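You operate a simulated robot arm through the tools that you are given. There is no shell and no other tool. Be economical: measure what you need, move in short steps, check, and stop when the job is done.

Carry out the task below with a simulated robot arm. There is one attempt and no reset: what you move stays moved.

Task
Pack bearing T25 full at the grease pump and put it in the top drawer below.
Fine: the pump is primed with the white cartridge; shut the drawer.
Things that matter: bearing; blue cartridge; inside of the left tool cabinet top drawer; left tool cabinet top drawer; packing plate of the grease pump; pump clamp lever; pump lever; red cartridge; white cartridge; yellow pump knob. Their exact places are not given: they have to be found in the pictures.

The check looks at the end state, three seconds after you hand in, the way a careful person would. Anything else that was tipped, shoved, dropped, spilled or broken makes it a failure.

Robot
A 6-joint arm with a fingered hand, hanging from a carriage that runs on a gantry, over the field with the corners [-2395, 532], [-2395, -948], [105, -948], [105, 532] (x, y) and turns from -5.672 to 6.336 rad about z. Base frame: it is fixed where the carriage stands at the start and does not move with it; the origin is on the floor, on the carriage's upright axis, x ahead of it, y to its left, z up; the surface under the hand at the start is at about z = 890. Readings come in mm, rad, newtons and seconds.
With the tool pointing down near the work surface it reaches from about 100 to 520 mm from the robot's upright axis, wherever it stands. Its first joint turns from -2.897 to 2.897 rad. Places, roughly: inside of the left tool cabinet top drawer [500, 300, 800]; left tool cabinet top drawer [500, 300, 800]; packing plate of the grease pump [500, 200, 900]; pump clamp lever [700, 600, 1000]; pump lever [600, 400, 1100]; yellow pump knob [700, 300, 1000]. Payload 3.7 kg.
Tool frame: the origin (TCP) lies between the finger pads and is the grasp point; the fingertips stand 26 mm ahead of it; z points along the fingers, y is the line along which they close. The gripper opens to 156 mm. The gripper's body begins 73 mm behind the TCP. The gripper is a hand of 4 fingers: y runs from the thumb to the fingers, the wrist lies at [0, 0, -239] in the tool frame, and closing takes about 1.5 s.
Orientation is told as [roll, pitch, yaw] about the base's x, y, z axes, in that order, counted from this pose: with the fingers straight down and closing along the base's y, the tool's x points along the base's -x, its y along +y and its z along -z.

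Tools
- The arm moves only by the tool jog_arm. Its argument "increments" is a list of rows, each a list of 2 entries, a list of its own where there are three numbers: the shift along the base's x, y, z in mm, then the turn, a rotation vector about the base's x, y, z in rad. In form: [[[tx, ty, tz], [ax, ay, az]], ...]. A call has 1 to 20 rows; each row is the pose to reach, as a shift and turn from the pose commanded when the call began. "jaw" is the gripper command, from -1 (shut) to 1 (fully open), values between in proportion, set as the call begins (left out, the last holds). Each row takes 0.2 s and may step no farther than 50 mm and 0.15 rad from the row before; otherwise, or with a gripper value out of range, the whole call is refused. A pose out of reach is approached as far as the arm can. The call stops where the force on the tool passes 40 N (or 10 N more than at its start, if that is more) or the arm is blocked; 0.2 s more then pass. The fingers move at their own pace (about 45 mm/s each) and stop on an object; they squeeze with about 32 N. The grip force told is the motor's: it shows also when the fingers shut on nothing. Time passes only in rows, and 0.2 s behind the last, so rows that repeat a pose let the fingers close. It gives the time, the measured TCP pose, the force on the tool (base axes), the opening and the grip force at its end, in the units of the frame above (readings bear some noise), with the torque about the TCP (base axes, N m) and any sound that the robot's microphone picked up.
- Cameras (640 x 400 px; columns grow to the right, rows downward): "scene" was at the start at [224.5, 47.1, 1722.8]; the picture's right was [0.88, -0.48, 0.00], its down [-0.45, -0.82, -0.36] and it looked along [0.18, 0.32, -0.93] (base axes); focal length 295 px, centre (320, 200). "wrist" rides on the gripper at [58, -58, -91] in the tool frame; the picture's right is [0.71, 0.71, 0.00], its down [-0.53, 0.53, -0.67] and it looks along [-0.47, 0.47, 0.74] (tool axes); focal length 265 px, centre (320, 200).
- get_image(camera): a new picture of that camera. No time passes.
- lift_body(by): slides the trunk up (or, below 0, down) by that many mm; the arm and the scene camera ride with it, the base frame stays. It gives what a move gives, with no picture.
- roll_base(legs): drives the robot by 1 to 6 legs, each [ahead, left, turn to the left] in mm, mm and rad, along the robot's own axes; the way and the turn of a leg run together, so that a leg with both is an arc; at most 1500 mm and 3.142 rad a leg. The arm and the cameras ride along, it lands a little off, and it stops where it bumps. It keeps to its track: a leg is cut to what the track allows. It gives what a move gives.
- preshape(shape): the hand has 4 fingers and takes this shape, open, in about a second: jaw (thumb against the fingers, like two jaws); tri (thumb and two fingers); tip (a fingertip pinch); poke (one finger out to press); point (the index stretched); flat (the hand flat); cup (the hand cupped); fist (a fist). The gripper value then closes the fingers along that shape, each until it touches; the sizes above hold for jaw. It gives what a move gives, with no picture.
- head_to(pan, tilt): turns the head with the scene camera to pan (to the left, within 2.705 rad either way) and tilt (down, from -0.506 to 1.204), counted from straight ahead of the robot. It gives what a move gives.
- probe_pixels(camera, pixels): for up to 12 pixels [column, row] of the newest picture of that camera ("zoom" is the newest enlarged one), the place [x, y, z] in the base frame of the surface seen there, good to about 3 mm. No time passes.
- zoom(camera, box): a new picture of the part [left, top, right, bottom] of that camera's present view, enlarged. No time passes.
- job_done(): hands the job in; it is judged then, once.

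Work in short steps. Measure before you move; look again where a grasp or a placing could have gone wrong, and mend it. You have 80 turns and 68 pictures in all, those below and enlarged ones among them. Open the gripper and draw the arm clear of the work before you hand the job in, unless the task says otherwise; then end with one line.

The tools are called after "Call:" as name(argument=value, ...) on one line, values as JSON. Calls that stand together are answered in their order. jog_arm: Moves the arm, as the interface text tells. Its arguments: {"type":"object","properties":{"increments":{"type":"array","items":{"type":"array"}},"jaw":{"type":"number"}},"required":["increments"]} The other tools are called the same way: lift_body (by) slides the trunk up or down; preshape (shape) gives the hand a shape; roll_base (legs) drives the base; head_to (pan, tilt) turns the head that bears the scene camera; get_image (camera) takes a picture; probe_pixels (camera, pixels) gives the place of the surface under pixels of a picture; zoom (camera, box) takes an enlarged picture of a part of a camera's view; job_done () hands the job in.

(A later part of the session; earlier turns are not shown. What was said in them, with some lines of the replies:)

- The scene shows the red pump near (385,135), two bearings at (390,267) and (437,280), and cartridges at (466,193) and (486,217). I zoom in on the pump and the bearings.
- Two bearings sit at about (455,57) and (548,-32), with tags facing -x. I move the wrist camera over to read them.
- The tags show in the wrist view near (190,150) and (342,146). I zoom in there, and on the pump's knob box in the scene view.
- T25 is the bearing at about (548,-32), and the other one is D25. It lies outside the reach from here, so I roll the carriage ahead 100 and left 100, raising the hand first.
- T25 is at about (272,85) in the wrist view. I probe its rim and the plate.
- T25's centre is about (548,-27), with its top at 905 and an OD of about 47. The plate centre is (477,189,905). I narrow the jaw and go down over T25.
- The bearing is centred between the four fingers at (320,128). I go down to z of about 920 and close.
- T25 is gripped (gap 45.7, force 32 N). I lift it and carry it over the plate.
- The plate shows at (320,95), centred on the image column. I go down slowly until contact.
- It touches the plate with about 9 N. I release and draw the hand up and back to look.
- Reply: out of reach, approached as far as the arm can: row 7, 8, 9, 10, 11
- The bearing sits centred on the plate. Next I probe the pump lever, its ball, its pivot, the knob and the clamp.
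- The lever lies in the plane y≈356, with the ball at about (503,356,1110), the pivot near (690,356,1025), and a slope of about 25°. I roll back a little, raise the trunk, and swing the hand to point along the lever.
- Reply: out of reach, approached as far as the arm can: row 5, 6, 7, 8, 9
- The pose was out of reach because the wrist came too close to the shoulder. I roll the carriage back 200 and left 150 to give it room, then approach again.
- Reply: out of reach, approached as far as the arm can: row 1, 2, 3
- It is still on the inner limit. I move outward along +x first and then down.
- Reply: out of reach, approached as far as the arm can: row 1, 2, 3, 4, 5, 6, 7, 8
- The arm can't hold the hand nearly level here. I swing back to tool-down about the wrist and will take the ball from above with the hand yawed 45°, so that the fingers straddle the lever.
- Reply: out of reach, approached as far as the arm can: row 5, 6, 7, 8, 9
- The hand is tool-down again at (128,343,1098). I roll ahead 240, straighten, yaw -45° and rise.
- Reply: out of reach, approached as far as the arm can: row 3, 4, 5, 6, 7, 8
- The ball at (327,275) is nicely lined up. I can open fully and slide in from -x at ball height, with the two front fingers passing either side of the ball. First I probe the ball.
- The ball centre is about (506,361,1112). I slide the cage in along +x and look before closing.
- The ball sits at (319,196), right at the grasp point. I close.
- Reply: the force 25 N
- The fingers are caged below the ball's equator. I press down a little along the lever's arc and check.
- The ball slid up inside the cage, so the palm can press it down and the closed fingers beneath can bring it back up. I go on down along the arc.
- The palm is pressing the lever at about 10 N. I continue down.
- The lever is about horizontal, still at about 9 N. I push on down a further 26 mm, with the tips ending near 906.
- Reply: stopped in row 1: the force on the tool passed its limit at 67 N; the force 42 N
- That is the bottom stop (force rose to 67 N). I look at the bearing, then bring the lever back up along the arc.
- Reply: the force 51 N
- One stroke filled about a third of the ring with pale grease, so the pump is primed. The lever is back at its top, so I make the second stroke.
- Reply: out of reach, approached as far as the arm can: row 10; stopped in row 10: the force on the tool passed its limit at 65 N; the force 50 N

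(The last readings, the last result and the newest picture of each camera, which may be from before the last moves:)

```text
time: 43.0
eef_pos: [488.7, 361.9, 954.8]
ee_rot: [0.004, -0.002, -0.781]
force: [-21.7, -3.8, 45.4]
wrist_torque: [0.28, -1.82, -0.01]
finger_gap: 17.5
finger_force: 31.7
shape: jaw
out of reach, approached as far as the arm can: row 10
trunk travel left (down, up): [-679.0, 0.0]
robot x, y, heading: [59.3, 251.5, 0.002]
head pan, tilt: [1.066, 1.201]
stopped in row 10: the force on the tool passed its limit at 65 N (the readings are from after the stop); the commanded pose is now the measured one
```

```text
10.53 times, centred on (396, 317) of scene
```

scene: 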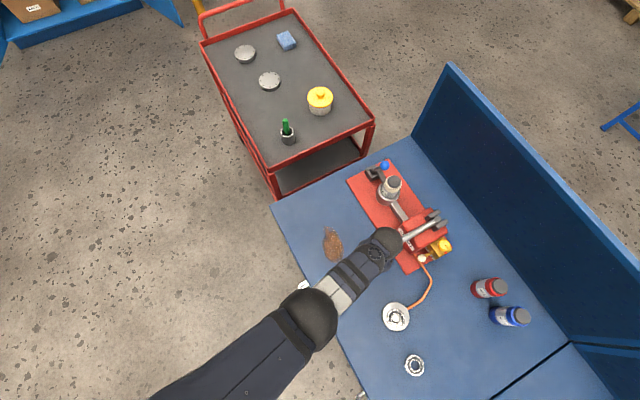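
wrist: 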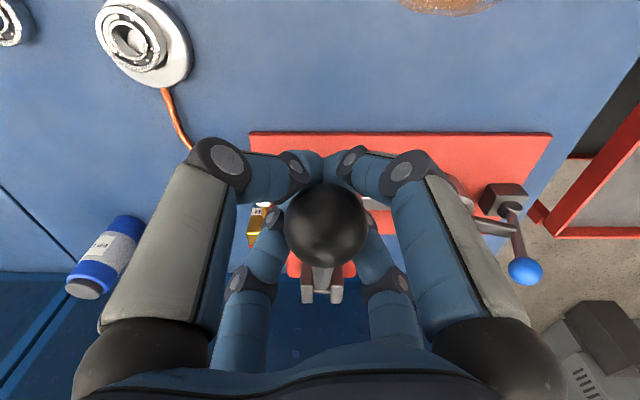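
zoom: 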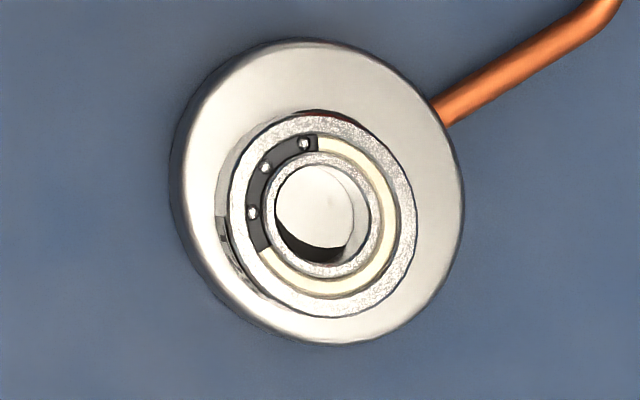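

Two thirds of the ring is filled. I bring the lever up and make the third stroke.

Call:
jog_arm(increments=[[[-4, 0, 20], [0, 0, 0]], [[-4, 0, 45], [0, 0, 0]], [[-2, 0, 70], [0, 0, 0]], [[1, 0, 90], [0, 0, 0]], [[6, 0, 110], [0, 0, 0]], [[11, 0, 125], [0, 0, 0]], [[16, 0, 140], [0, 0, 0]], [[18, 0, 150], [0, 0, 0]]])

Call:
jog_arm(increments=[[[0, 0, -22], [0, 0, 0]], [[0, 0, -42], [0, 0, 0]], [[-5, 0, -60], [0, 0, 0]], [[-10, 0, -78], [0, 0, 0]], [[-14, 0, -96], [0, 0, 0]], [[-17, 0, -114], [0, 0, 0]], [[-19, 0, -130], [0, 0, 0]], [[-19, 0, -142], [0, 0, 0]], [[-19, 0, -150], [0, 0, 0]], [[-18, 0, -158], [0, 0, 0]]])

Call:
zoom(camera="scene", box=[375, 298, 417, 336])

```text
time: 44.8
eef_pos: [503.5, 360.8, 1100.8]
ee_rot: [-0.003, 0.001, -0.783]
force: [8.3, 2.6, -45.6]
wrist_torque: [-0.03, 0.06, 0.02]
finger_gap: 16.8
finger_force: 31.8
shape: jaw
trunk travel left (down, up): [-679.0, 0.0]
robot x, y, heading: [63.6, 250.8, 0.0]
head pan, tilt: [1.066, 1.201]
```

```text
time: 46.9
eef_pos: [488.0, 362.3, 955.9]
ee_rot: [0.001, -0.001, -0.782]
force: [-22.0, -3.9, 40.9]
wrist_torque: [0.34, -1.97, -0.02]
finger_gap: 17.3
finger_force: 32.4
shape: jaw
out of reach, approached as far as the arm can: row 10
trunk travel left (down, up): [-679.0, 0.0]
robot x, y, heading: [61.6, 254.6, 0.004]
head pan, tilt: [1.066, 1.201]
stopped in row 10: the force on the tool passed its limit at 66 N (the readings are from after the stop); the commanded pose is now the measured one
```

```text
10.53 times, centred on (396, 317) of scene
```

zoom: 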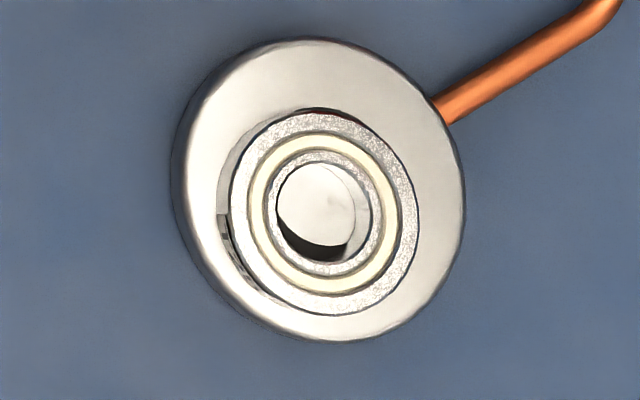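

The ring is now full. I raise the lever to its starting position, open the hand and back out along -x.

Call:
jog_arm(increments=[[[-4, 0, 20], [0, 0, 0]], [[-4, 0, 45], [0, 0, 0]], [[-2, 0, 70], [0, 0, 0]], [[1, 0, 90], [0, 0, 0]], [[6, 0, 110], [0, 0, 0]], [[11, 0, 125], [0, 0, 0]], [[16, 0, 140], [0, 0, 0]], [[18, 0, 150], [0, 0, 0]]])

Call:
jog_arm(increments=[[[0, 0, 0], [0, 0, 0]], [[0, 0, 0], [0, 0, 0]], [[0, 0, 0], [0, 0, 0]], [[0, 0, 0], [0, 0, 0]], [[0, 0, 0], [0, 0, 0]], [[0, 0, 0], [0, 0, 0]], [[0, 0, 0], [0, 0, 0]], [[0, 0, 0], [0, 0, 0]], [[0, 0, 0], [0, 0, 0]], [[0, 0, 0], [0, 0, 0]], [[-30, 0, 5], [0, 0, 0]], [[-60, 0, 5], [0, 0, 0]], [[-95, 0, 5], [0, 0, 0]], [[-130, 0, 0], [0, 0, 0]], [[-130, 0, 0], [0, 0, 0]]], jaw=1)

Call:
get_image(camera="scene")

Call:
get_image(camera="wrist")

```text
time: 48.7
eef_pos: [503.4, 361.7, 1100.0]
ee_rot: [-0.001, 0.002, -0.78]
force: [10.9, 4.3, -47.3]
wrist_torque: [0.08, 0.27, 0.01]
finger_gap: 16.7
finger_force: 31.9
shape: jaw
trunk travel left (down, up): [-679.0, 0.0]
robot x, y, heading: [63.3, 252.8, 0.002]
head pan, tilt: [1.066, 1.201]
```

```text
time: 51.9
eef_pos: [374.6, 363.4, 1105.6]
ee_rot: [0.003, -0.002, -0.782]
force: [-0.7, 0.0, 0.6]
wrist_torque: [-0.02, 0.04, 0.02]
finger_gap: 155.9
finger_force: 0.0
shape: jaw
trunk travel left (down, up): [-679.0, 0.0]
robot x, y, heading: [61.6, 256.5, 0.002]
head pan, tilt: [1.066, 1.201]
```

```text
28 pictures are left
```

scene: 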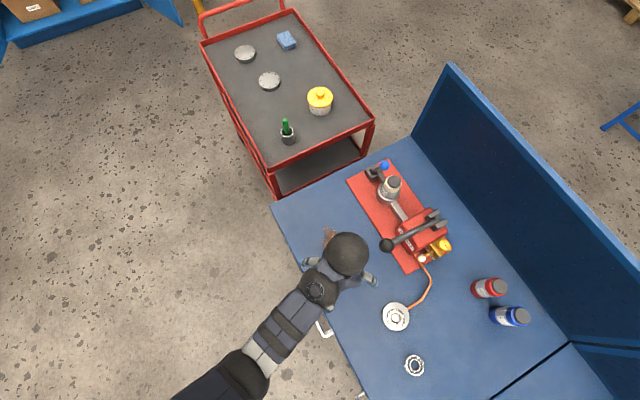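

```text
27 pictures are left
```

wrist: 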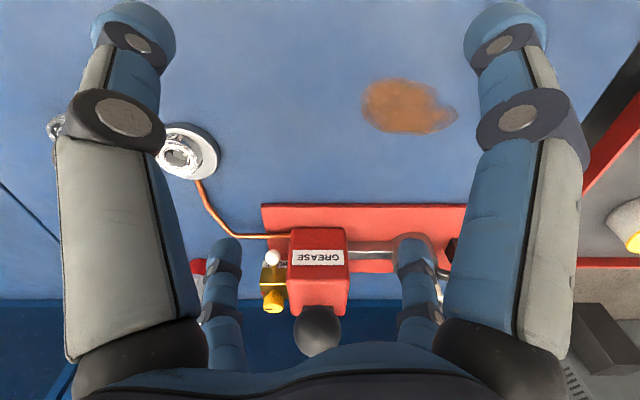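

The lever is back up and the pump stands free. Next is the drawer: I roll back, lower the trunk, take the poke shape and turn the head towards the handle.

Call:
roll_base(legs=[[-300, 0, 0]])

Call:
lift_body(by=-204)

Call:
preshape(shape="poke")

Call:
head_to(pan=0.1, tilt=1.0)

Call:
get_image(camera="scene")

Call:
get_image(camera="wrist")

```text
time: 54.0
eef_pos: [72.1, 363.9, 1105.9]
ee_rot: [0.006, -0.002, -0.776]
force: [0.4, -0.4, -0.4]
wrist_torque: [-0.02, -0.01, -0.02]
finger_gap: 155.8
finger_force: 0.1
shape: jaw
trunk travel left (down, up): [-679.0, 0.0]
robot x, y, heading: [-239.9, 253.2, 0.007]
head pan, tilt: [1.066, 1.201]
```

```text
time: 56.2
eef_pos: [72.7, 364.2, 901.0]
ee_rot: [0.004, -0.003, -0.776]
force: [-0.1, -0.2, 0.0]
wrist_torque: [-0.01, -0.03, 0.01]
finger_gap: 155.9
finger_force: 0.0
shape: jaw
trunk travel left (down, up): [-475.0, 204.0]
robot x, y, heading: [-236.5, 250.7, 0.002]
head pan, tilt: [1.066, 1.201]
```

```text
time: 57.1
eef_pos: [72.8, 365.0, 901.7]
ee_rot: [0.004, -0.001, -0.775]
force: [0.2, -0.5, 0.1]
wrist_torque: [0.0, 0.0, 0.03]
finger_gap: 0.1
finger_force: 0.1
shape: poke
trunk travel left (down, up): [-475.0, 204.0]
robot x, y, heading: [-240.1, 254.4, 0.007]
head pan, tilt: [1.066, 1.201]
```

```text
time: 58.3
eef_pos: [72.8, 364.3, 901.7]
ee_rot: [0.001, -0.002, -0.777]
force: [-0.3, -0.2, -0.2]
wrist_torque: [0.01, 0.0, -0.01]
finger_gap: 0.0
finger_force: 0.1
shape: poke
trunk travel left (down, up): [-475.0, 204.0]
robot x, y, heading: [-238.3, 253.6, 0.004]
head pan, tilt: [0.099, 1.0]
```

```text
26 pictures are left
```

scene: 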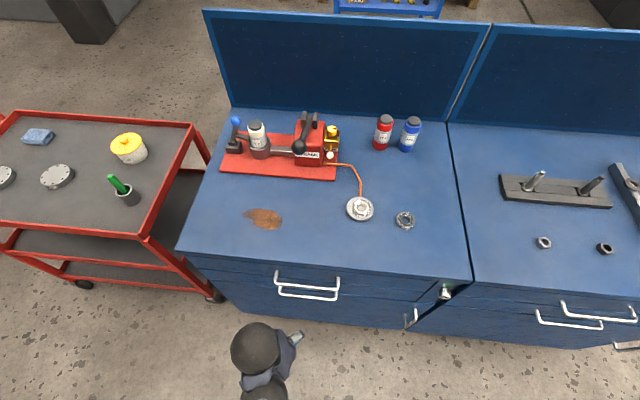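

```text
25 pictures are left
```

wrist: 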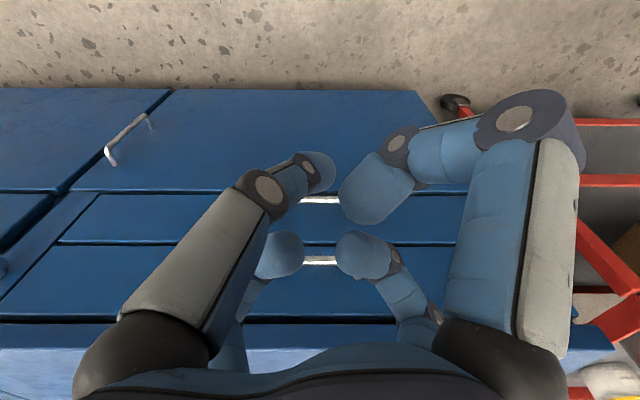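

I see handles at about (307,285) and something like a lock at (445,293). I zoom in on the drawer front and probe it.

Call:
zoom(camera="scene", box=[250, 250, 370, 330])

Call:
probe_pixels(camera="scene", pixels=[[278, 272], [276, 279], [307, 284], [307, 289], [338, 288], [340, 279], [280, 291], [307, 297], [307, 275], [307, 268], [445, 293], [410, 318]])

Call:
zoom(camera="scene", box=[390, 260, 480, 340])

```text
5.00 times, centred on (310, 290) of scene
```

zoom: 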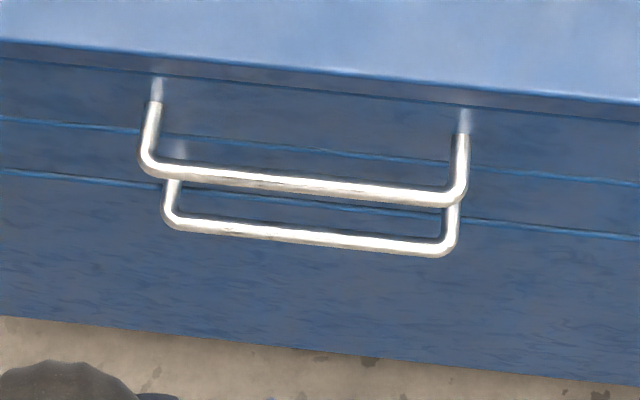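

```text
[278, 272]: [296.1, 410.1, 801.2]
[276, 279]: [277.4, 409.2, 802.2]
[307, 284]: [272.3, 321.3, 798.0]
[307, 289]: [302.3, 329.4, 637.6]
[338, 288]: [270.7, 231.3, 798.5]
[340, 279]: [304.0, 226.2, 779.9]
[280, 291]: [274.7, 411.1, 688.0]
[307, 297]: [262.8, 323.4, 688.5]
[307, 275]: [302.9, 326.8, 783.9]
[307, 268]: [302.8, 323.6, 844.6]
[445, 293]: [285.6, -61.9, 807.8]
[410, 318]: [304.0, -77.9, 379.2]
```

```text
5.00 times, centred on (435, 300) of scene
```

zoom: 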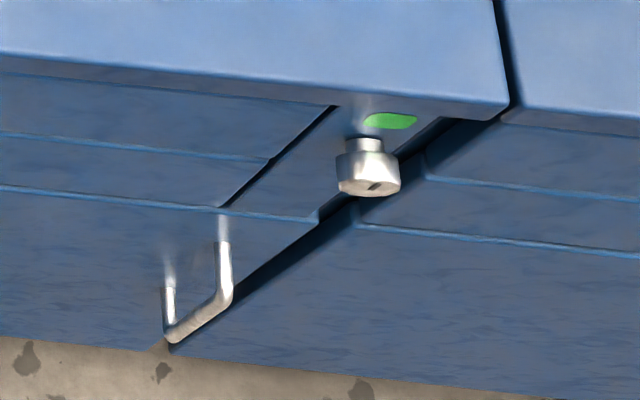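

The lock dot is green, so the cabinet should be unlocked. The top drawer bar is at x≈272, z≈798, y 231–411, with the front face at x≈303. I'll grip the bar with the hand pitched forward, so I take the jaw shape, lower, and test the pitch in free air.

Call:
preshape(shape="jaw")

Call:
jog_arm(increments=[[[-28, -15, -40], [0, 0, 0]], [[-56, -30, -80], [0, 0, 0]], [[-83, -44, -120], [0, 0, 0]], [[-83, -44, -120], [0, 0, 0]]], jaw=0.2)

Call:
jog_arm(increments=[[[33, 0, 2], [0, -0.14, 0]], [[66, 0, 9], [0, -0.28, 0]], [[97, 0, 20], [0, -0.42, 0]], [[127, 0, 36], [0, -0.56, 0]], [[154, 0, 56], [0, -0.7, 0]], [[178, 0, 80], [0, -0.84, 0]], [[198, 0, 106], [0, -0.98, 0]], [[198, 0, 106], [0, -0.98, 0]]])

```text
time: 59.2
eef_pos: [73.5, 363.8, 900.3]
ee_rot: [0.003, -0.002, -0.776]
force: [-0.1, 0.3, 0.7]
wrist_torque: [0.05, 0.01, 0.01]
finger_gap: 156.0
finger_force: 0.0
shape: jaw
trunk travel left (down, up): [-475.0, 204.0]
robot x, y, heading: [-242.5, 252.2, 0.001]
head pan, tilt: [0.099, 1.0]
```

```text
refused: row 1 steps farther than a row can; nothing moved
```

```text
time: 61.0
eef_pos: [230.9, 343.9, 1113.2]
ee_rot: [0.81, -0.633, -1.055]
force: [-0.1, -0.2, 0.3]
wrist_torque: [0.03, 0.02, 0.0]
finger_gap: 156.0
finger_force: 0.0
shape: jaw
out of reach, approached as far as the arm can: row 3, 4, 5, 6, 7, 8
trunk travel left (down, up): [-475.0, 204.0]
robot x, y, heading: [-238.8, 254.3, 0.009]
head pan, tilt: [0.099, 1.0]
```

The first call was refused, so the pitch happened higher up, now at (231,344,1113). I lower in small steps while backing off, to see whether the pitch holds lower down.

Call:
jog_arm(increments=[[[-15, -5, -40], [0, 0, 0]], [[-30, -10, -80], [0, 0, 0]], [[-45, -15, -120], [0, 0, 0]], [[-55, -20, -160], [0, 0, 0]], [[-65, -24, -200], [0, 0, 0]], [[-70, -24, -240], [0, 0, 0]], [[-70, -24, -240], [0, 0, 0]]])

Call:
get_image(camera="scene")

```text
time: 62.6
eef_pos: [158.4, 314.9, 1084.4]
ee_rot: [0.809, -0.632, -1.055]
force: [0.2, 0.5, 0.2]
wrist_torque: [0.01, 0.03, 0.0]
finger_gap: 155.9
finger_force: 0.1
shape: jaw
out of reach, approached as far as the arm can: row 1, 2, 3, 4, 5, 6, 7
trunk travel left (down, up): [-475.0, 204.0]
robot x, y, heading: [-240.8, 256.0, 0.005]
head pan, tilt: [0.099, 1.0]
```

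```text
22 pictures are left
```

scene: 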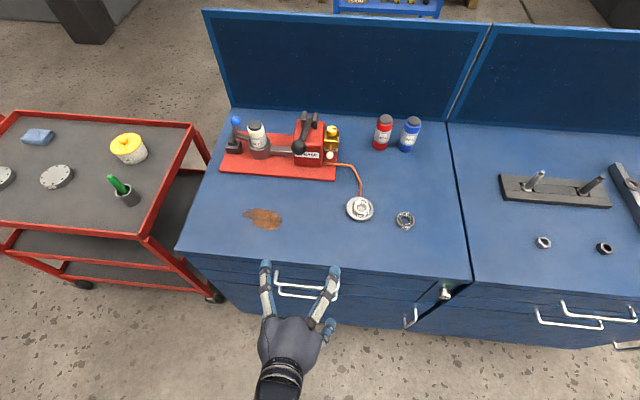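

At this pitch the lowest reach follows the trunk (z ≥ about 1184 plus trunk travel). Lowering the trunk about 285 mm brings the pitched hand level with the bar, so I do that with the hand at x≈158, clear of the handle.

Call:
lift_body(by=-285)

Call:
get_image(camera="wrist")

Call:
get_image(camera="scene")

```text
time: 65.5
eef_pos: [158.5, 314.8, 799.4]
ee_rot: [0.81, -0.631, -1.056]
force: [0.5, 0.2, -0.5]
wrist_torque: [0.02, 0.01, -0.02]
finger_gap: 155.5
finger_force: 0.0
shape: jaw
trunk travel left (down, up): [-190.0, 489.0]
robot x, y, heading: [-240.6, 254.5, 0.011]
head pan, tilt: [0.099, 1.0]
```

```text
21 pictures are left
```

wrist: 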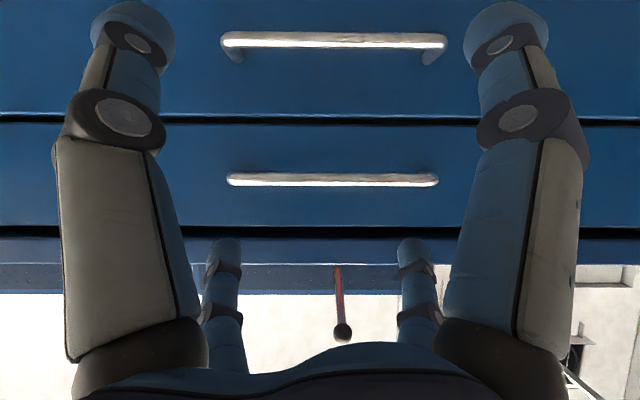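

```text
20 pictures are left
```

scene: 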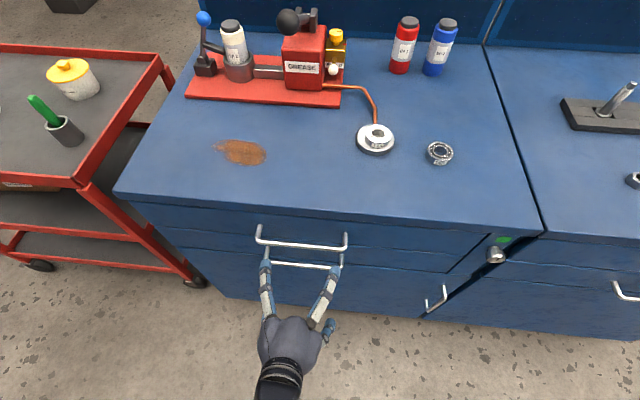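

The wrist picture is upside down, so the top drawer bar is the one at row 180 and the second drawer's is at row 40. I probe the bar and the front.

Call:
probe_pixels(camera="wrist", pixels=[[235, 180], [333, 176], [333, 180], [333, 184], [430, 182], [333, 150], [333, 215], [333, 228], [333, 240]])

```text
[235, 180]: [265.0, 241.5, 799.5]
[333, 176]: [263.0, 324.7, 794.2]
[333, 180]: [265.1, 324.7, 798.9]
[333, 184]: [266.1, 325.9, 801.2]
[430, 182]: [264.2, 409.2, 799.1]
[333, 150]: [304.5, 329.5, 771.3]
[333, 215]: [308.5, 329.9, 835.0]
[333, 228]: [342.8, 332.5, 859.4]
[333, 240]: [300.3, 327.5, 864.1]
```

The bar centre is about (270,325,798). I narrow the fingers to about 70 and roll ahead 90 to bring the hand towards it.

Call:
jog_arm(increments=[[[0, 4, 1], [0, 0, 0]], [[0, 8, 2], [0, 0, 0]], [[0, 8, 2], [0, 0, 0]], [[0, 8, 2], [0, 0, 0]], [[0, 8, 2], [0, 0, 0]]], jaw=-0.1)

Call:
roll_base(legs=[[90, 0, 0]])

Call:
get_image(camera="wrist")

```text
time: 66.7
eef_pos: [158.8, 322.4, 802.5]
ee_rot: [0.81, -0.634, -1.054]
force: [0.4, 0.3, 0.0]
wrist_torque: [0.04, -0.03, 0.01]
finger_gap: 70.6
finger_force: 0.1
shape: jaw
trunk travel left (down, up): [-190.0, 489.0]
robot x, y, heading: [-242.7, 257.1, 0.005]
head pan, tilt: [0.099, 1.0]
```

```text
time: 67.8
eef_pos: [247.7, 322.6, 802.2]
ee_rot: [0.81, -0.634, -1.056]
force: [0.8, 0.5, -0.9]
wrist_torque: [0.0, -0.01, 0.02]
finger_gap: 70.6
finger_force: 0.0
shape: jaw
trunk travel left (down, up): [-190.0, 489.0]
robot x, y, heading: [-148.8, 255.5, 0.003]
head pan, tilt: [0.099, 1.0]
```

```text
19 pictures are left
```

wrist: 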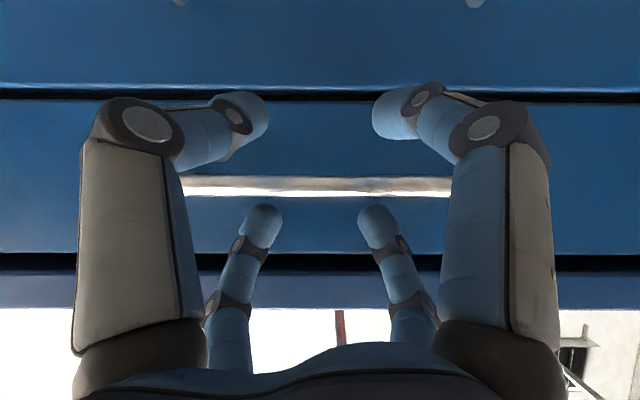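

The bar (row 186) lies between the lower and upper finger pairs. I move in 12 mm more and close.

Call:
roll_base(legs=[[12, 0, 0]])

Call:
jog_arm(increments=[[[0, 0, 0], [0, 0, 0]], [[0, 0, 0], [0, 0, 0]], [[0, 0, 0], [0, 0, 0]], [[0, 0, 0], [0, 0, 0]], [[0, 0, 0], [0, 0, 0]], [[0, 0, 0], [0, 0, 0]]], jaw=-1)

Call:
get_image(camera="wrist")

```text
time: 68.5
eef_pos: [260.9, 321.8, 802.3]
ee_rot: [0.81, -0.634, -1.055]
force: [-0.9, 0.1, 0.4]
wrist_torque: [-0.01, 0.0, -0.02]
finger_gap: 70.3
finger_force: 0.0
shape: jaw
trunk travel left (down, up): [-190.0, 489.0]
robot x, y, heading: [-138.4, 252.5, 0.007]
head pan, tilt: [0.099, 1.0]
```

```text
time: 69.9
eef_pos: [260.2, 322.9, 800.1]
ee_rot: [0.806, -0.631, -1.055]
force: [5.6, 0.1, -17.9]
wrist_torque: [0.09, 0.14, -0.07]
finger_gap: 6.3
finger_force: 32.2
shape: jaw
trunk travel left (down, up): [-190.0, 489.0]
robot x, y, heading: [-138.0, 254.9, 0.005]
head pan, tilt: [0.099, 1.0]
```

```text
18 pictures are left
```

wrist: 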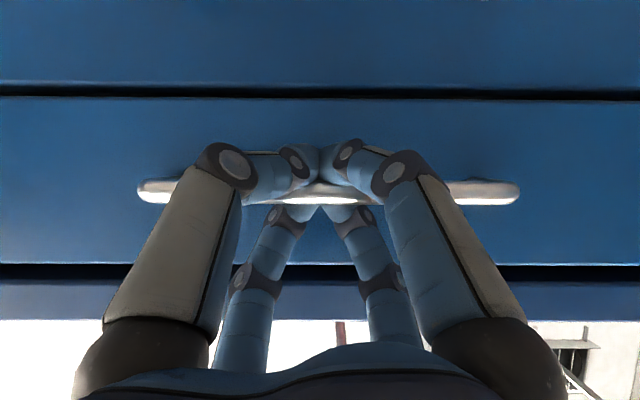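

The bar is gripped. I pull by rolling back, 60 mm first.

Call:
roll_base(legs=[[-60, 0, 0]])

Call:
get_image(camera="scene")

```text
time: 70.9
eef_pos: [199.7, 323.8, 800.7]
ee_rot: [0.807, -0.63, -1.054]
force: [0.9, 0.7, -24.5]
wrist_torque: [0.11, 0.19, -0.12]
finger_gap: 6.2
finger_force: 31.7
shape: jaw
trunk travel left (down, up): [-190.0, 489.0]
robot x, y, heading: [-197.3, 252.0, 0.001]
head pan, tilt: [0.099, 1.0]
```

```text
17 pictures are left
```

scene: 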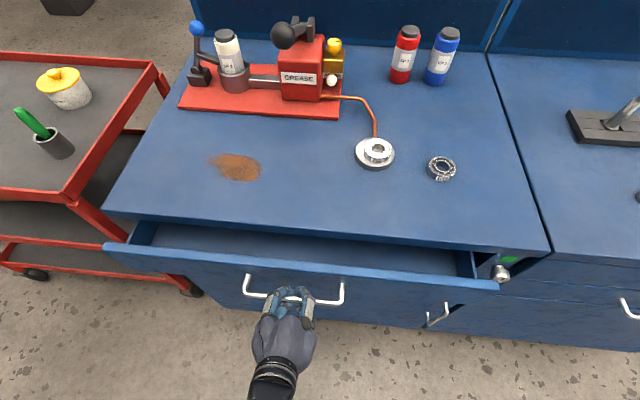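

The top drawer slides out freely. I pull another 190 mm.

Call:
roll_base(legs=[[-190, 0, 0]])

Call:
get_image(camera="scene")

```text
time: 72.5
eef_pos: [13.4, 320.7, 799.8]
ee_rot: [0.805, -0.631, -1.052]
force: [2.5, 4.4, -22.2]
wrist_torque: [0.13, 0.15, -0.1]
finger_gap: 6.4
finger_force: 32.3
shape: jaw
trunk travel left (down, up): [-190.0, 489.0]
robot x, y, heading: [-388.2, 253.9, 0.003]
head pan, tilt: [0.099, 1.0]
```

```text
16 pictures are left
```

scene: 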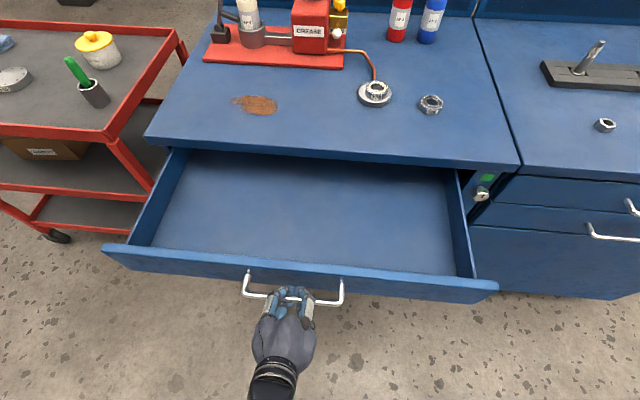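

The drawer is open about 250 mm and empty. I probe its inside, then release the bar and back out.

Call:
probe_pixels(camera="scene", pixels=[[300, 210], [250, 190], [350, 230], [300, 262], [300, 280], [440, 210], [170, 200], [110, 252], [490, 285], [375, 88], [375, 96]])

Call:
jog_arm(increments=[[[0, 0, 0], [0, 0, 0]], [[0, 0, 0], [0, 0, 0]], [[0, 0, 0], [0, 0, 0]], [[0, 0, 0], [0, 0, 0]], [[0, 0, 0], [0, 0, 0]]], jaw=0)

Call:
roll_base(legs=[[-100, 0, 0]])

Call:
lift_body(by=385)

```text
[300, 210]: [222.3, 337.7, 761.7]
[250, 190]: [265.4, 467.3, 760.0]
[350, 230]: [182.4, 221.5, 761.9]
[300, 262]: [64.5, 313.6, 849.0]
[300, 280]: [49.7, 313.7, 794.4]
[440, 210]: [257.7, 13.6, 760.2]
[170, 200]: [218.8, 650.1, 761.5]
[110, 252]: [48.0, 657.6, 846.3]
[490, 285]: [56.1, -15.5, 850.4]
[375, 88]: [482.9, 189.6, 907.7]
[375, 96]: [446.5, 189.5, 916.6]
```

```text
time: 73.7
eef_pos: [13.4, 320.5, 801.1]
ee_rot: [0.805, -0.632, -1.053]
force: [-1.4, -0.8, 0.9]
wrist_torque: [-0.02, -0.03, -0.02]
finger_gap: 77.6
finger_force: 0.1
shape: jaw
trunk travel left (down, up): [-190.0, 489.0]
robot x, y, heading: [-389.9, 250.9, 0.0]
head pan, tilt: [0.099, 1.0]
```

```text
time: 74.8
eef_pos: [-88.9, 320.8, 800.2]
ee_rot: [0.805, -0.631, -1.054]
force: [-0.1, 0.4, -0.1]
wrist_torque: [0.0, 0.01, 0.01]
finger_gap: 77.6
finger_force: 0.1
shape: jaw
trunk travel left (down, up): [-190.0, 489.0]
robot x, y, heading: [-489.0, 253.1, 0.004]
head pan, tilt: [0.099, 1.0]
```

```text
time: 78.5
eef_pos: [-87.4, 319.9, 1186.4]
ee_rot: [0.806, -0.63, -1.054]
force: [-0.2, -0.3, -0.8]
wrist_torque: [-0.01, 0.03, 0.01]
finger_gap: 77.8
finger_force: 0.1
shape: jaw
trunk travel left (down, up): [-575.0, 104.0]
robot x, y, heading: [-488.4, 255.2, 0.004]
head pan, tilt: [0.099, 1.0]
```

The drawer floor is at z≈761, with the rim at 849. I swing the hand back to tool-down in free air.

Call:
jog_arm(increments=[[[-12, 0, -30], [0, 0.14, 0]], [[-26, 0, -60], [0, 0.28, 0]], [[-42, 0, -90], [0, 0.42, 0]], [[-60, 0, -120], [0, 0.56, 0]], [[-78, 0, -150], [0, 0.7, 0]], [[-96, 0, -180], [0, 0.84, 0]], [[-110, 0, -206], [0, 0.98, 0]], [[-110, 0, -206], [0, 0.98, 0]]])

```text
time: 80.3
eef_pos: [-196.1, 321.7, 980.0]
ee_rot: [-0.004, 0.005, -0.779]
force: [-0.5, -1.1, -0.7]
wrist_torque: [0.04, -0.03, -0.01]
finger_gap: 77.5
finger_force: 0.1
shape: jaw
trunk travel left (down, up): [-575.0, 104.0]
robot x, y, heading: [-485.4, 251.1, 0.005]
head pan, tilt: [0.099, 1.0]
```

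Tool-down at (-196,322,980), I roll ahead to the bench near the packing plate.

Call:
roll_base(legs=[[0, -60, 0], [575, 0, 0]])

Call:
jog_arm(increments=[[[10, -8, 0], [0, 0, 0]], [[10, -8, 0], [0, 0, 0]]], jaw=0.2)

Call:
get_image(camera="wrist")

```text
time: 84.2
eef_pos: [380.3, 260.8, 978.4]
ee_rot: [-0.002, 0.001, -0.78]
force: [-0.2, 0.0, -1.6]
wrist_torque: [0.0, 0.06, 0.0]
finger_gap: 77.5
finger_force: 0.1
shape: jaw
trunk travel left (down, up): [-575.0, 104.0]
robot x, y, heading: [93.4, 188.5, -0.006]
head pan, tilt: [0.099, 1.0]
```

```text
time: 84.8
eef_pos: [390.1, 252.7, 979.1]
ee_rot: [-0.002, 0.002, -0.78]
force: [0.4, 0.0, -0.4]
wrist_torque: [0.01, 0.0, 0.01]
finger_gap: 93.0
finger_force: 0.0
shape: jaw
trunk travel left (down, up): [-575.0, 104.0]
robot x, y, heading: [93.2, 191.9, -0.0]
head pan, tilt: [0.099, 1.0]
```

```text
15 pictures are left
```

wrist: 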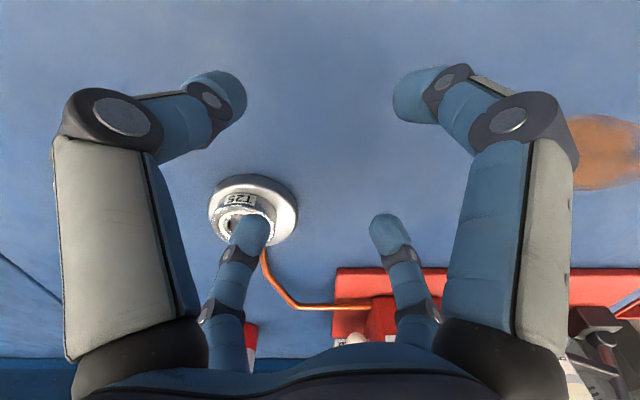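

T25 shows at (243,215). I move over (475.5,189), the spot where I released it, and look down.

Call:
jog_arm(increments=[[[28, -21, 0], [0, 0, 0]], [[56, -42, 0], [0, 0, 0]], [[85, -64, 0], [0, 0, 0]], [[85, -64, 0], [0, 0, 0]]])

Call:
get_image(camera="wrist")

```text
time: 85.8
eef_pos: [475.7, 188.0, 979.7]
ee_rot: [-0.003, 0.002, -0.782]
force: [-0.7, 0.1, -0.7]
wrist_torque: [0.01, -0.01, 0.0]
finger_gap: 93.1
finger_force: 0.1
shape: jaw
trunk travel left (down, up): [-575.0, 104.0]
robot x, y, heading: [89.8, 193.7, -0.001]
head pan, tilt: [0.099, 1.0]
```

```text
14 pictures are left
```

wrist: 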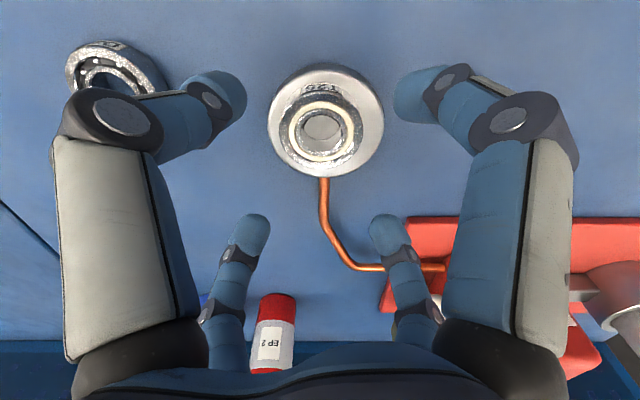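

The bearing is centred at column 322. I go down to z≈936 and grip.

Call:
jog_arm(increments=[[[0, 1, -20], [0, 0, 0]], [[0, 1, -36], [0, 0, 0]], [[0, 1, -44], [0, 0, 0]], [[0, 1, -44], [0, 0, 0]]])

Call:
jog_arm(increments=[[[0, 0, 0], [0, 0, 0]], [[0, 0, 0], [0, 0, 0]], [[0, 0, 0], [0, 0, 0]], [[0, 0, 0], [0, 0, 0]], [[0, 0, 0], [0, 0, 0]], [[0, 0, 0], [0, 0, 0]], [[0, 0, 0], [0, 0, 0]], [[0, 0, 10], [0, 0, 0]], [[0, 0, 30], [0, 0, 0]], [[0, 0, 55], [0, 0, 0]], [[0, 0, 55], [0, 0, 0]]], jaw=-1)

Call:
get_image(camera="wrist")

```text
time: 86.8
eef_pos: [476.2, 190.8, 935.7]
ee_rot: [0.0, 0.002, -0.779]
force: [-0.6, 0.8, -0.3]
wrist_torque: [0.0, -0.04, 0.03]
finger_gap: 93.0
finger_force: 0.1
shape: jaw
trunk travel left (down, up): [-575.0, 104.0]
robot x, y, heading: [93.3, 186.9, -0.0]
head pan, tilt: [0.099, 1.0]
```

```text
time: 89.2
eef_pos: [474.8, 190.6, 990.3]
ee_rot: [-0.003, 0.0, -0.781]
force: [-0.3, -0.6, -1.5]
wrist_torque: [0.05, 0.01, 0.0]
finger_gap: 46.9
finger_force: 32.1
shape: jaw
trunk travel left (down, up): [-575.0, 104.0]
robot x, y, heading: [93.6, 194.9, 0.004]
head pan, tilt: [0.099, 1.0]
```

```text
13 pictures are left
```

wrist: 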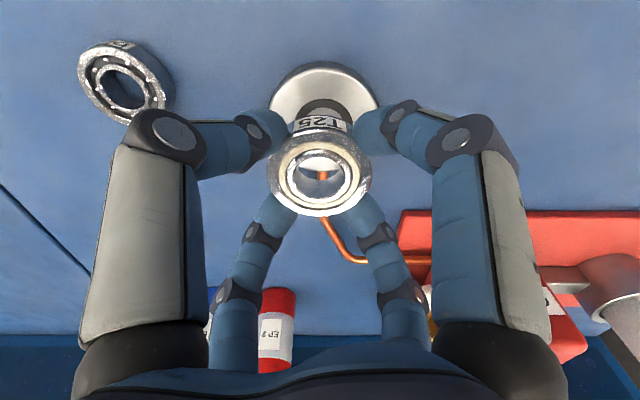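

The grip holds (gap 46.9). I carry it back over the open drawer at x≈180, lower the trunk and look.

Call:
roll_base(legs=[[-295, 0, 0]])

Call:
lift_body(by=-140)

Call:
get_image(camera="wrist")

Call:
get_image(camera="scene")

```text
time: 91.2
eef_pos: [179.5, 190.9, 990.3]
ee_rot: [-0.002, 0.001, -0.78]
force: [0.3, -0.9, -1.5]
wrist_torque: [0.03, -0.02, 0.03]
finger_gap: 47.0
finger_force: 32.1
shape: jaw
trunk travel left (down, up): [-575.0, 104.0]
robot x, y, heading: [-203.2, 192.0, 0.007]
head pan, tilt: [0.099, 1.0]
```

```text
time: 92.9
eef_pos: [180.6, 188.4, 849.8]
ee_rot: [0.0, 0.004, -0.778]
force: [0.1, -0.1, -1.1]
wrist_torque: [0.0, 0.03, -0.02]
finger_gap: 47.0
finger_force: 31.3
shape: jaw
trunk travel left (down, up): [-435.0, 244.0]
robot x, y, heading: [-204.0, 193.4, 0.0]
head pan, tilt: [0.099, 1.0]
```

```text
12 pictures are left
```

wrist: 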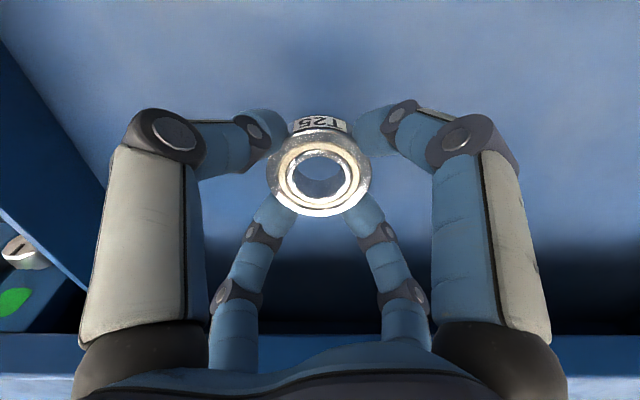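

```text
11 pictures are left
```

scene: 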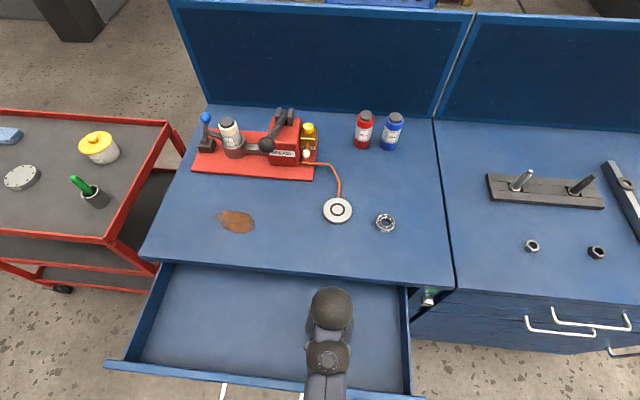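

The bearing hangs over the drawer floor. I lower it to z≈793 and release gently.

Call:
jog_arm(increments=[[[0, 0, -20], [0, 0, 0]], [[0, 0, -40], [0, 0, 0]], [[0, 0, -50], [0, 0, 0]], [[0, 0, -55], [0, 0, 0]], [[0, 0, -57], [0, 0, 0]], [[0, 0, -57], [0, 0, 0]]])

```text
time: 94.3
eef_pos: [178.4, 191.0, 792.9]
ee_rot: [-0.002, 0.001, -0.78]
force: [-0.4, 0.5, -1.4]
wrist_torque: [0.0, -0.03, -0.03]
finger_gap: 46.8
finger_force: 32.1
shape: jaw
trunk travel left (down, up): [-435.0, 244.0]
robot x, y, heading: [-204.9, 191.3, 0.006]
head pan, tilt: [0.099, 1.0]
```

No contact yet, so I lower in 1 mm rows until a touch shows.

Call:
jog_arm(increments=[[[0, 0, -1], [0, 0, 0]], [[0, 0, -2], [0, 0, 0]], [[0, 0, -2.5], [0, 0, 0]], [[0, 0, -2.5], [0, 0, 0]]])

```text
time: 95.3
eef_pos: [179.9, 190.3, 789.8]
ee_rot: [-0.002, 0.002, -0.779]
force: [0.4, -0.5, -2.5]
wrist_torque: [-0.01, 0.01, 0.01]
finger_gap: 46.6
finger_force: 32.2
shape: jaw
trunk travel left (down, up): [-435.0, 244.0]
robot x, y, heading: [-202.5, 188.9, 0.003]
head pan, tilt: [0.099, 1.0]
```

Call:
jog_arm(increments=[[[0, 0, -1], [0, 0, 0]], [[0, 0, -2], [0, 0, 0]], [[0, 0, -2], [0, 0, 0]]])

```text
time: 96.1
eef_pos: [180.5, 189.8, 790.0]
ee_rot: [-0.001, -0.001, -0.778]
force: [-3.6, 0.5, 10.4]
wrist_torque: [-0.03, 0.19, 0.0]
finger_gap: 46.9
finger_force: 32.6
shape: jaw
trunk travel left (down, up): [-435.0, 244.0]
robot x, y, heading: [-203.9, 191.0, 0.006]
head pan, tilt: [0.099, 1.0]
```

Contact reads 10 N, so the bearing is on the floor. I open, rise straight up and look.

Call:
jog_arm(increments=[[[0, 0, 0], [0, 0, 0]], [[0, 0, 0], [0, 0, 0]], [[0, 0, 0], [0, 0, 0]], [[0, 0, 0], [0, 0, 0]], [[0, 0, 0], [0, 0, 0]], [[0, 0, 30], [0, 0, 0]], [[0, 0, 70], [0, 0, 0]], [[0, 0, 110], [0, 0, 0]], [[0, 0, 110], [0, 0, 0]]], jaw=0.2)

Call:
lift_body(by=140)

Call:
get_image(camera="wrist")

```text
time: 98.1
eef_pos: [180.7, 189.7, 894.3]
ee_rot: [-0.001, 0.001, -0.778]
force: [-0.2, -0.2, 0.1]
wrist_torque: [0.0, 0.05, -0.02]
finger_gap: 93.2
finger_force: 0.1
shape: jaw
out of reach, approached as far as the arm can: row 8, 9
trunk travel left (down, up): [-435.0, 244.0]
robot x, y, heading: [-199.3, 191.3, -0.002]
head pan, tilt: [0.099, 1.0]
```

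```text
time: 99.8
eef_pos: [180.9, 189.5, 1034.9]
ee_rot: [-0.001, -0.001, -0.777]
force: [0.1, 0.1, -0.4]
wrist_torque: [0.02, 0.0, 0.0]
finger_gap: 93.2
finger_force: 0.1
shape: jaw
trunk travel left (down, up): [-575.0, 104.0]
robot x, y, heading: [-205.0, 189.5, 0.003]
head pan, tilt: [0.099, 1.0]
```

```text
10 pictures are left
```

wrist: 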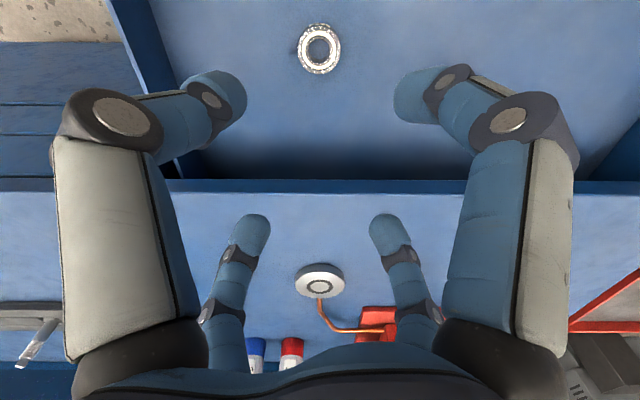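

T25 sits upright in the drawer at (320,48). Next I roll back in front of the drawer, make a fist and lower to bar height to push it shut.

Call:
roll_base(legs=[[-350, 130, 0]])

Call:
preshape(shape="fist")

Call:
lift_body(by=-260)

Call:
get_image(camera="wrist")

```text
time: 102.1
eef_pos: [-170.1, 319.9, 1034.8]
ee_rot: [0.001, -0.001, -0.771]
force: [0.4, 0.2, 0.2]
wrist_torque: [0.02, -0.01, -0.05]
finger_gap: 92.9
finger_force: 0.0
shape: jaw
trunk travel left (down, up): [-575.0, 104.0]
robot x, y, heading: [-554.5, 317.2, 0.003]
head pan, tilt: [0.099, 1.0]
```

```text
time: 103.0
eef_pos: [-170.2, 320.6, 1035.8]
ee_rot: [0.0, 0.0, -0.77]
force: [0.0, 1.4, 0.1]
wrist_torque: [0.05, -0.01, 0.01]
finger_gap: 0.0
finger_force: 0.1
shape: fist
trunk travel left (down, up): [-575.0, 104.0]
robot x, y, heading: [-552.9, 318.7, 0.008]
head pan, tilt: [0.099, 1.0]
```

```text
time: 105.7
eef_pos: [-169.8, 320.4, 775.7]
ee_rot: [-0.001, 0.0, -0.772]
force: [-0.7, 0.4, 0.6]
wrist_torque: [0.01, -0.01, 0.0]
finger_gap: 0.0
finger_force: 0.0
shape: fist
trunk travel left (down, up): [-315.0, 364.0]
robot x, y, heading: [-557.3, 318.5, 0.009]
head pan, tilt: [0.099, 1.0]
```

```text
9 pictures are left
```

wrist: 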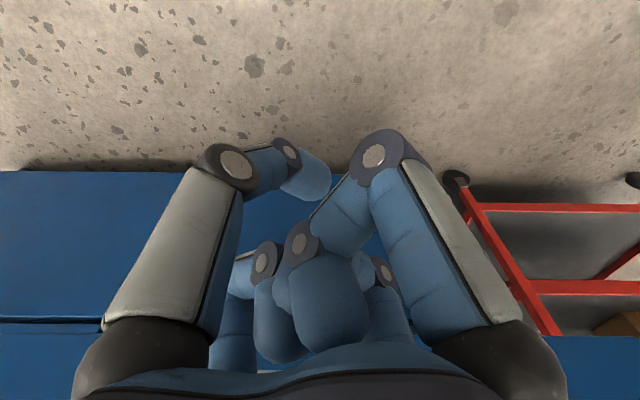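

The fist is set. I roll ahead 200 mm, which should meet the bar and begin pushing.

Call:
roll_base(legs=[[200, 0, 0]])

Call:
get_image(camera="scene")

```text
time: 107.3
eef_pos: [28.5, 320.2, 776.1]
ee_rot: [-0.001, -0.001, -0.773]
force: [-0.2, -0.3, 0.1]
wrist_torque: [0.0, 0.01, 0.0]
finger_gap: 0.2
finger_force: 0.1
shape: fist
trunk travel left (down, up): [-315.0, 364.0]
robot x, y, heading: [-356.1, 318.5, 0.007]
head pan, tilt: [0.099, 1.0]
```

```text
8 pictures are left
```

scene: 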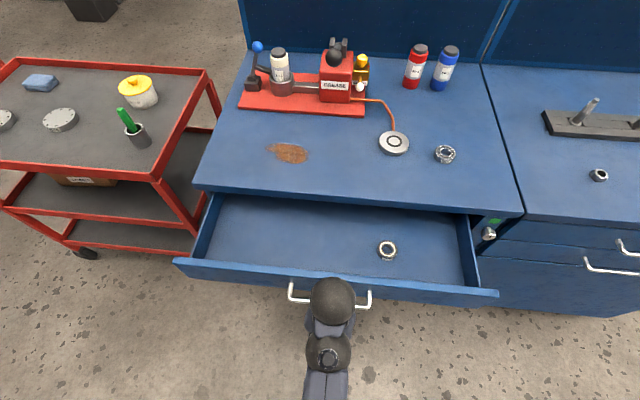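

The drawer seems to be moving in. I measure the front and the bearing.

Call:
probe_pixels(camera="scene", pixels=[[240, 280], [365, 305], [388, 250], [240, 268], [388, 244]])

```text
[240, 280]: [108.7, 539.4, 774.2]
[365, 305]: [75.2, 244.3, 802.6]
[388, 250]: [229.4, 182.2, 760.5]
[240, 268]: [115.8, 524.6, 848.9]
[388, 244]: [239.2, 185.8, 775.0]
```

The front is at x≈109 (closed is about 304), and the bearing rides along. I roll 170 more, then finish in small steps.

Call:
roll_base(legs=[[165, 0, 0], [20, 0, 0]])

Call:
jog_arm(increments=[[[5, 0, 0], [0, 0, 0]], [[10, 0, 0], [0, 0, 0]], [[15, 0, 0], [0, 0, 0]], [[20, 0, 0], [0, 0, 0]], [[25, 0, 0], [0, 0, 0]]])

Call:
get_image(camera="scene")

```text
time: 109.1
eef_pos: [213.1, 321.8, 775.7]
ee_rot: [0.001, 0.0, -0.774]
force: [0.9, 0.5, 0.9]
wrist_torque: [0.03, 0.01, -0.02]
finger_gap: 0.0
finger_force: 0.0
shape: fist
trunk travel left (down, up): [-315.0, 364.0]
robot x, y, heading: [-172.5, 321.9, 0.006]
head pan, tilt: [0.099, 1.0]
```

```text
time: 110.3
eef_pos: [230.6, 323.0, 772.4]
ee_rot: [-0.009, 0.006, -0.773]
force: [-26.7, -0.7, 15.1]
wrist_torque: [0.37, -1.19, 0.59]
finger_gap: 0.1
finger_force: 0.1
shape: fist
trunk travel left (down, up): [-315.0, 364.0]
robot x, y, heading: [-174.8, 321.7, 0.01]
head pan, tilt: [0.099, 1.0]
```

```text
7 pictures are left
```

scene: 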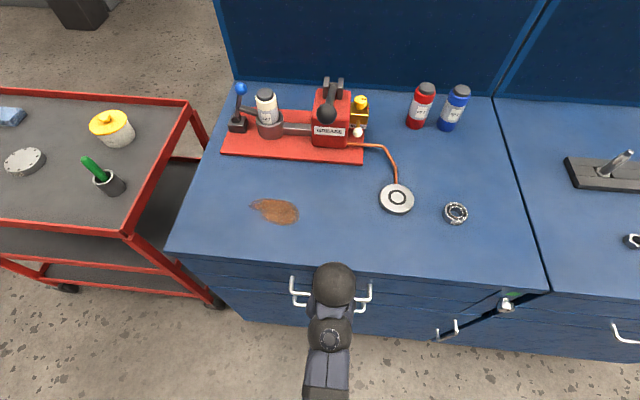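

Force has risen to 27 N and the drawer looks shut. I back off, raise the arm and check.

Call:
roll_base(legs=[[-250, 0, 0]])

Call:
lift_body(by=200)

Call:
preshape(shape="jaw")

Call:
get_image(camera="scene")

```text
time: 112.2
eef_pos: [-11.8, 320.9, 774.3]
ee_rot: [0.0, 0.0, -0.773]
force: [-0.6, 0.0, -0.1]
wrist_torque: [0.03, 0.04, 0.02]
finger_gap: 0.1
finger_force: 0.1
shape: fist
trunk travel left (down, up): [-315.0, 364.0]
robot x, y, heading: [-424.1, 321.5, 0.004]
head pan, tilt: [0.099, 1.0]
```

```text
time: 114.3
eef_pos: [-11.6, 320.4, 973.2]
ee_rot: [0.0, -0.001, -0.773]
force: [0.1, 0.4, 0.6]
wrist_torque: [-0.02, -0.02, 0.01]
finger_gap: 0.0
finger_force: 0.3
shape: fist
trunk travel left (down, up): [-515.0, 164.0]
robot x, y, heading: [-419.8, 316.8, 0.009]
head pan, tilt: [0.099, 1.0]
```

```text
time: 115.2
eef_pos: [-11.5, 321.8, 975.2]
ee_rot: [0.0, 0.0, -0.772]
force: [-0.2, 0.0, -0.4]
wrist_torque: [0.02, 0.02, -0.04]
finger_gap: 122.4
finger_force: 0.0
shape: jaw
trunk travel left (down, up): [-515.0, 164.0]
robot x, y, heading: [-422.1, 320.7, 0.009]
head pan, tilt: [0.099, 1.0]
```

```text
6 pictures are left
```

scene: 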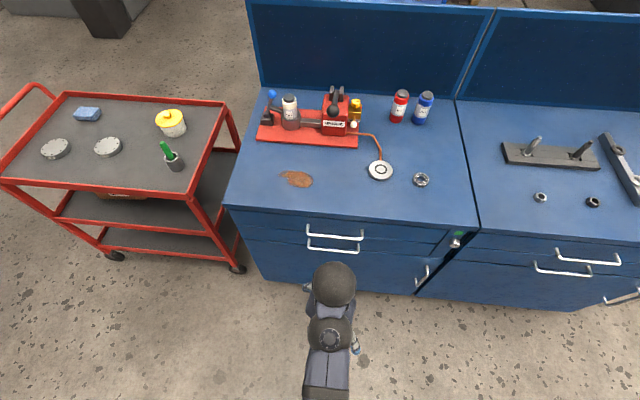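

I check that the front is flush by probing the top and second drawer fronts.

Call:
zoom(camera="scene", box=[230, 200, 470, 300])

Call:
probe_pixels(camera="scene", pixels=[[260, 225], [400, 238], [280, 222], [260, 250], [400, 265], [335, 236]])

```text
2.67 times, centred on (350, 250) of scene
```

zoom: 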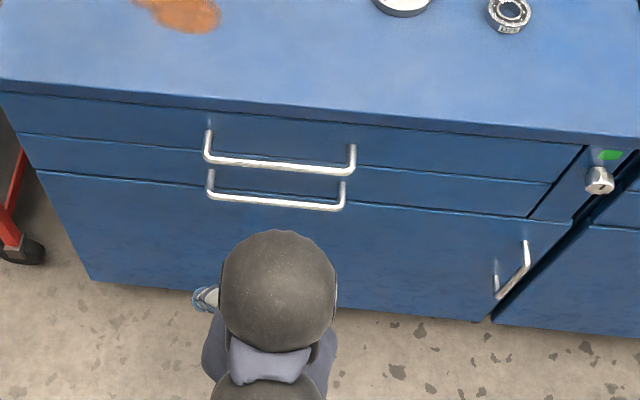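

```text
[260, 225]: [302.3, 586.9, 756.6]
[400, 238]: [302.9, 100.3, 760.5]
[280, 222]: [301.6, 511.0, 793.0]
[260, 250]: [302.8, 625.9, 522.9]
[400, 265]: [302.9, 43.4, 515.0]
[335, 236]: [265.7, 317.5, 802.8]
```

The top drawer front is flush at x≈302, the same as the others. The lever is up, the plate is empty, D25 is untouched and the hand is open and clear, so I hand in.

Call:
job_done()

```text
The job is handed in.
```

Bearing T25 is packed full with white-cartridge grease (three strokes of the pump lever) and lies in the left tool cabinet's top drawer, which is shut.
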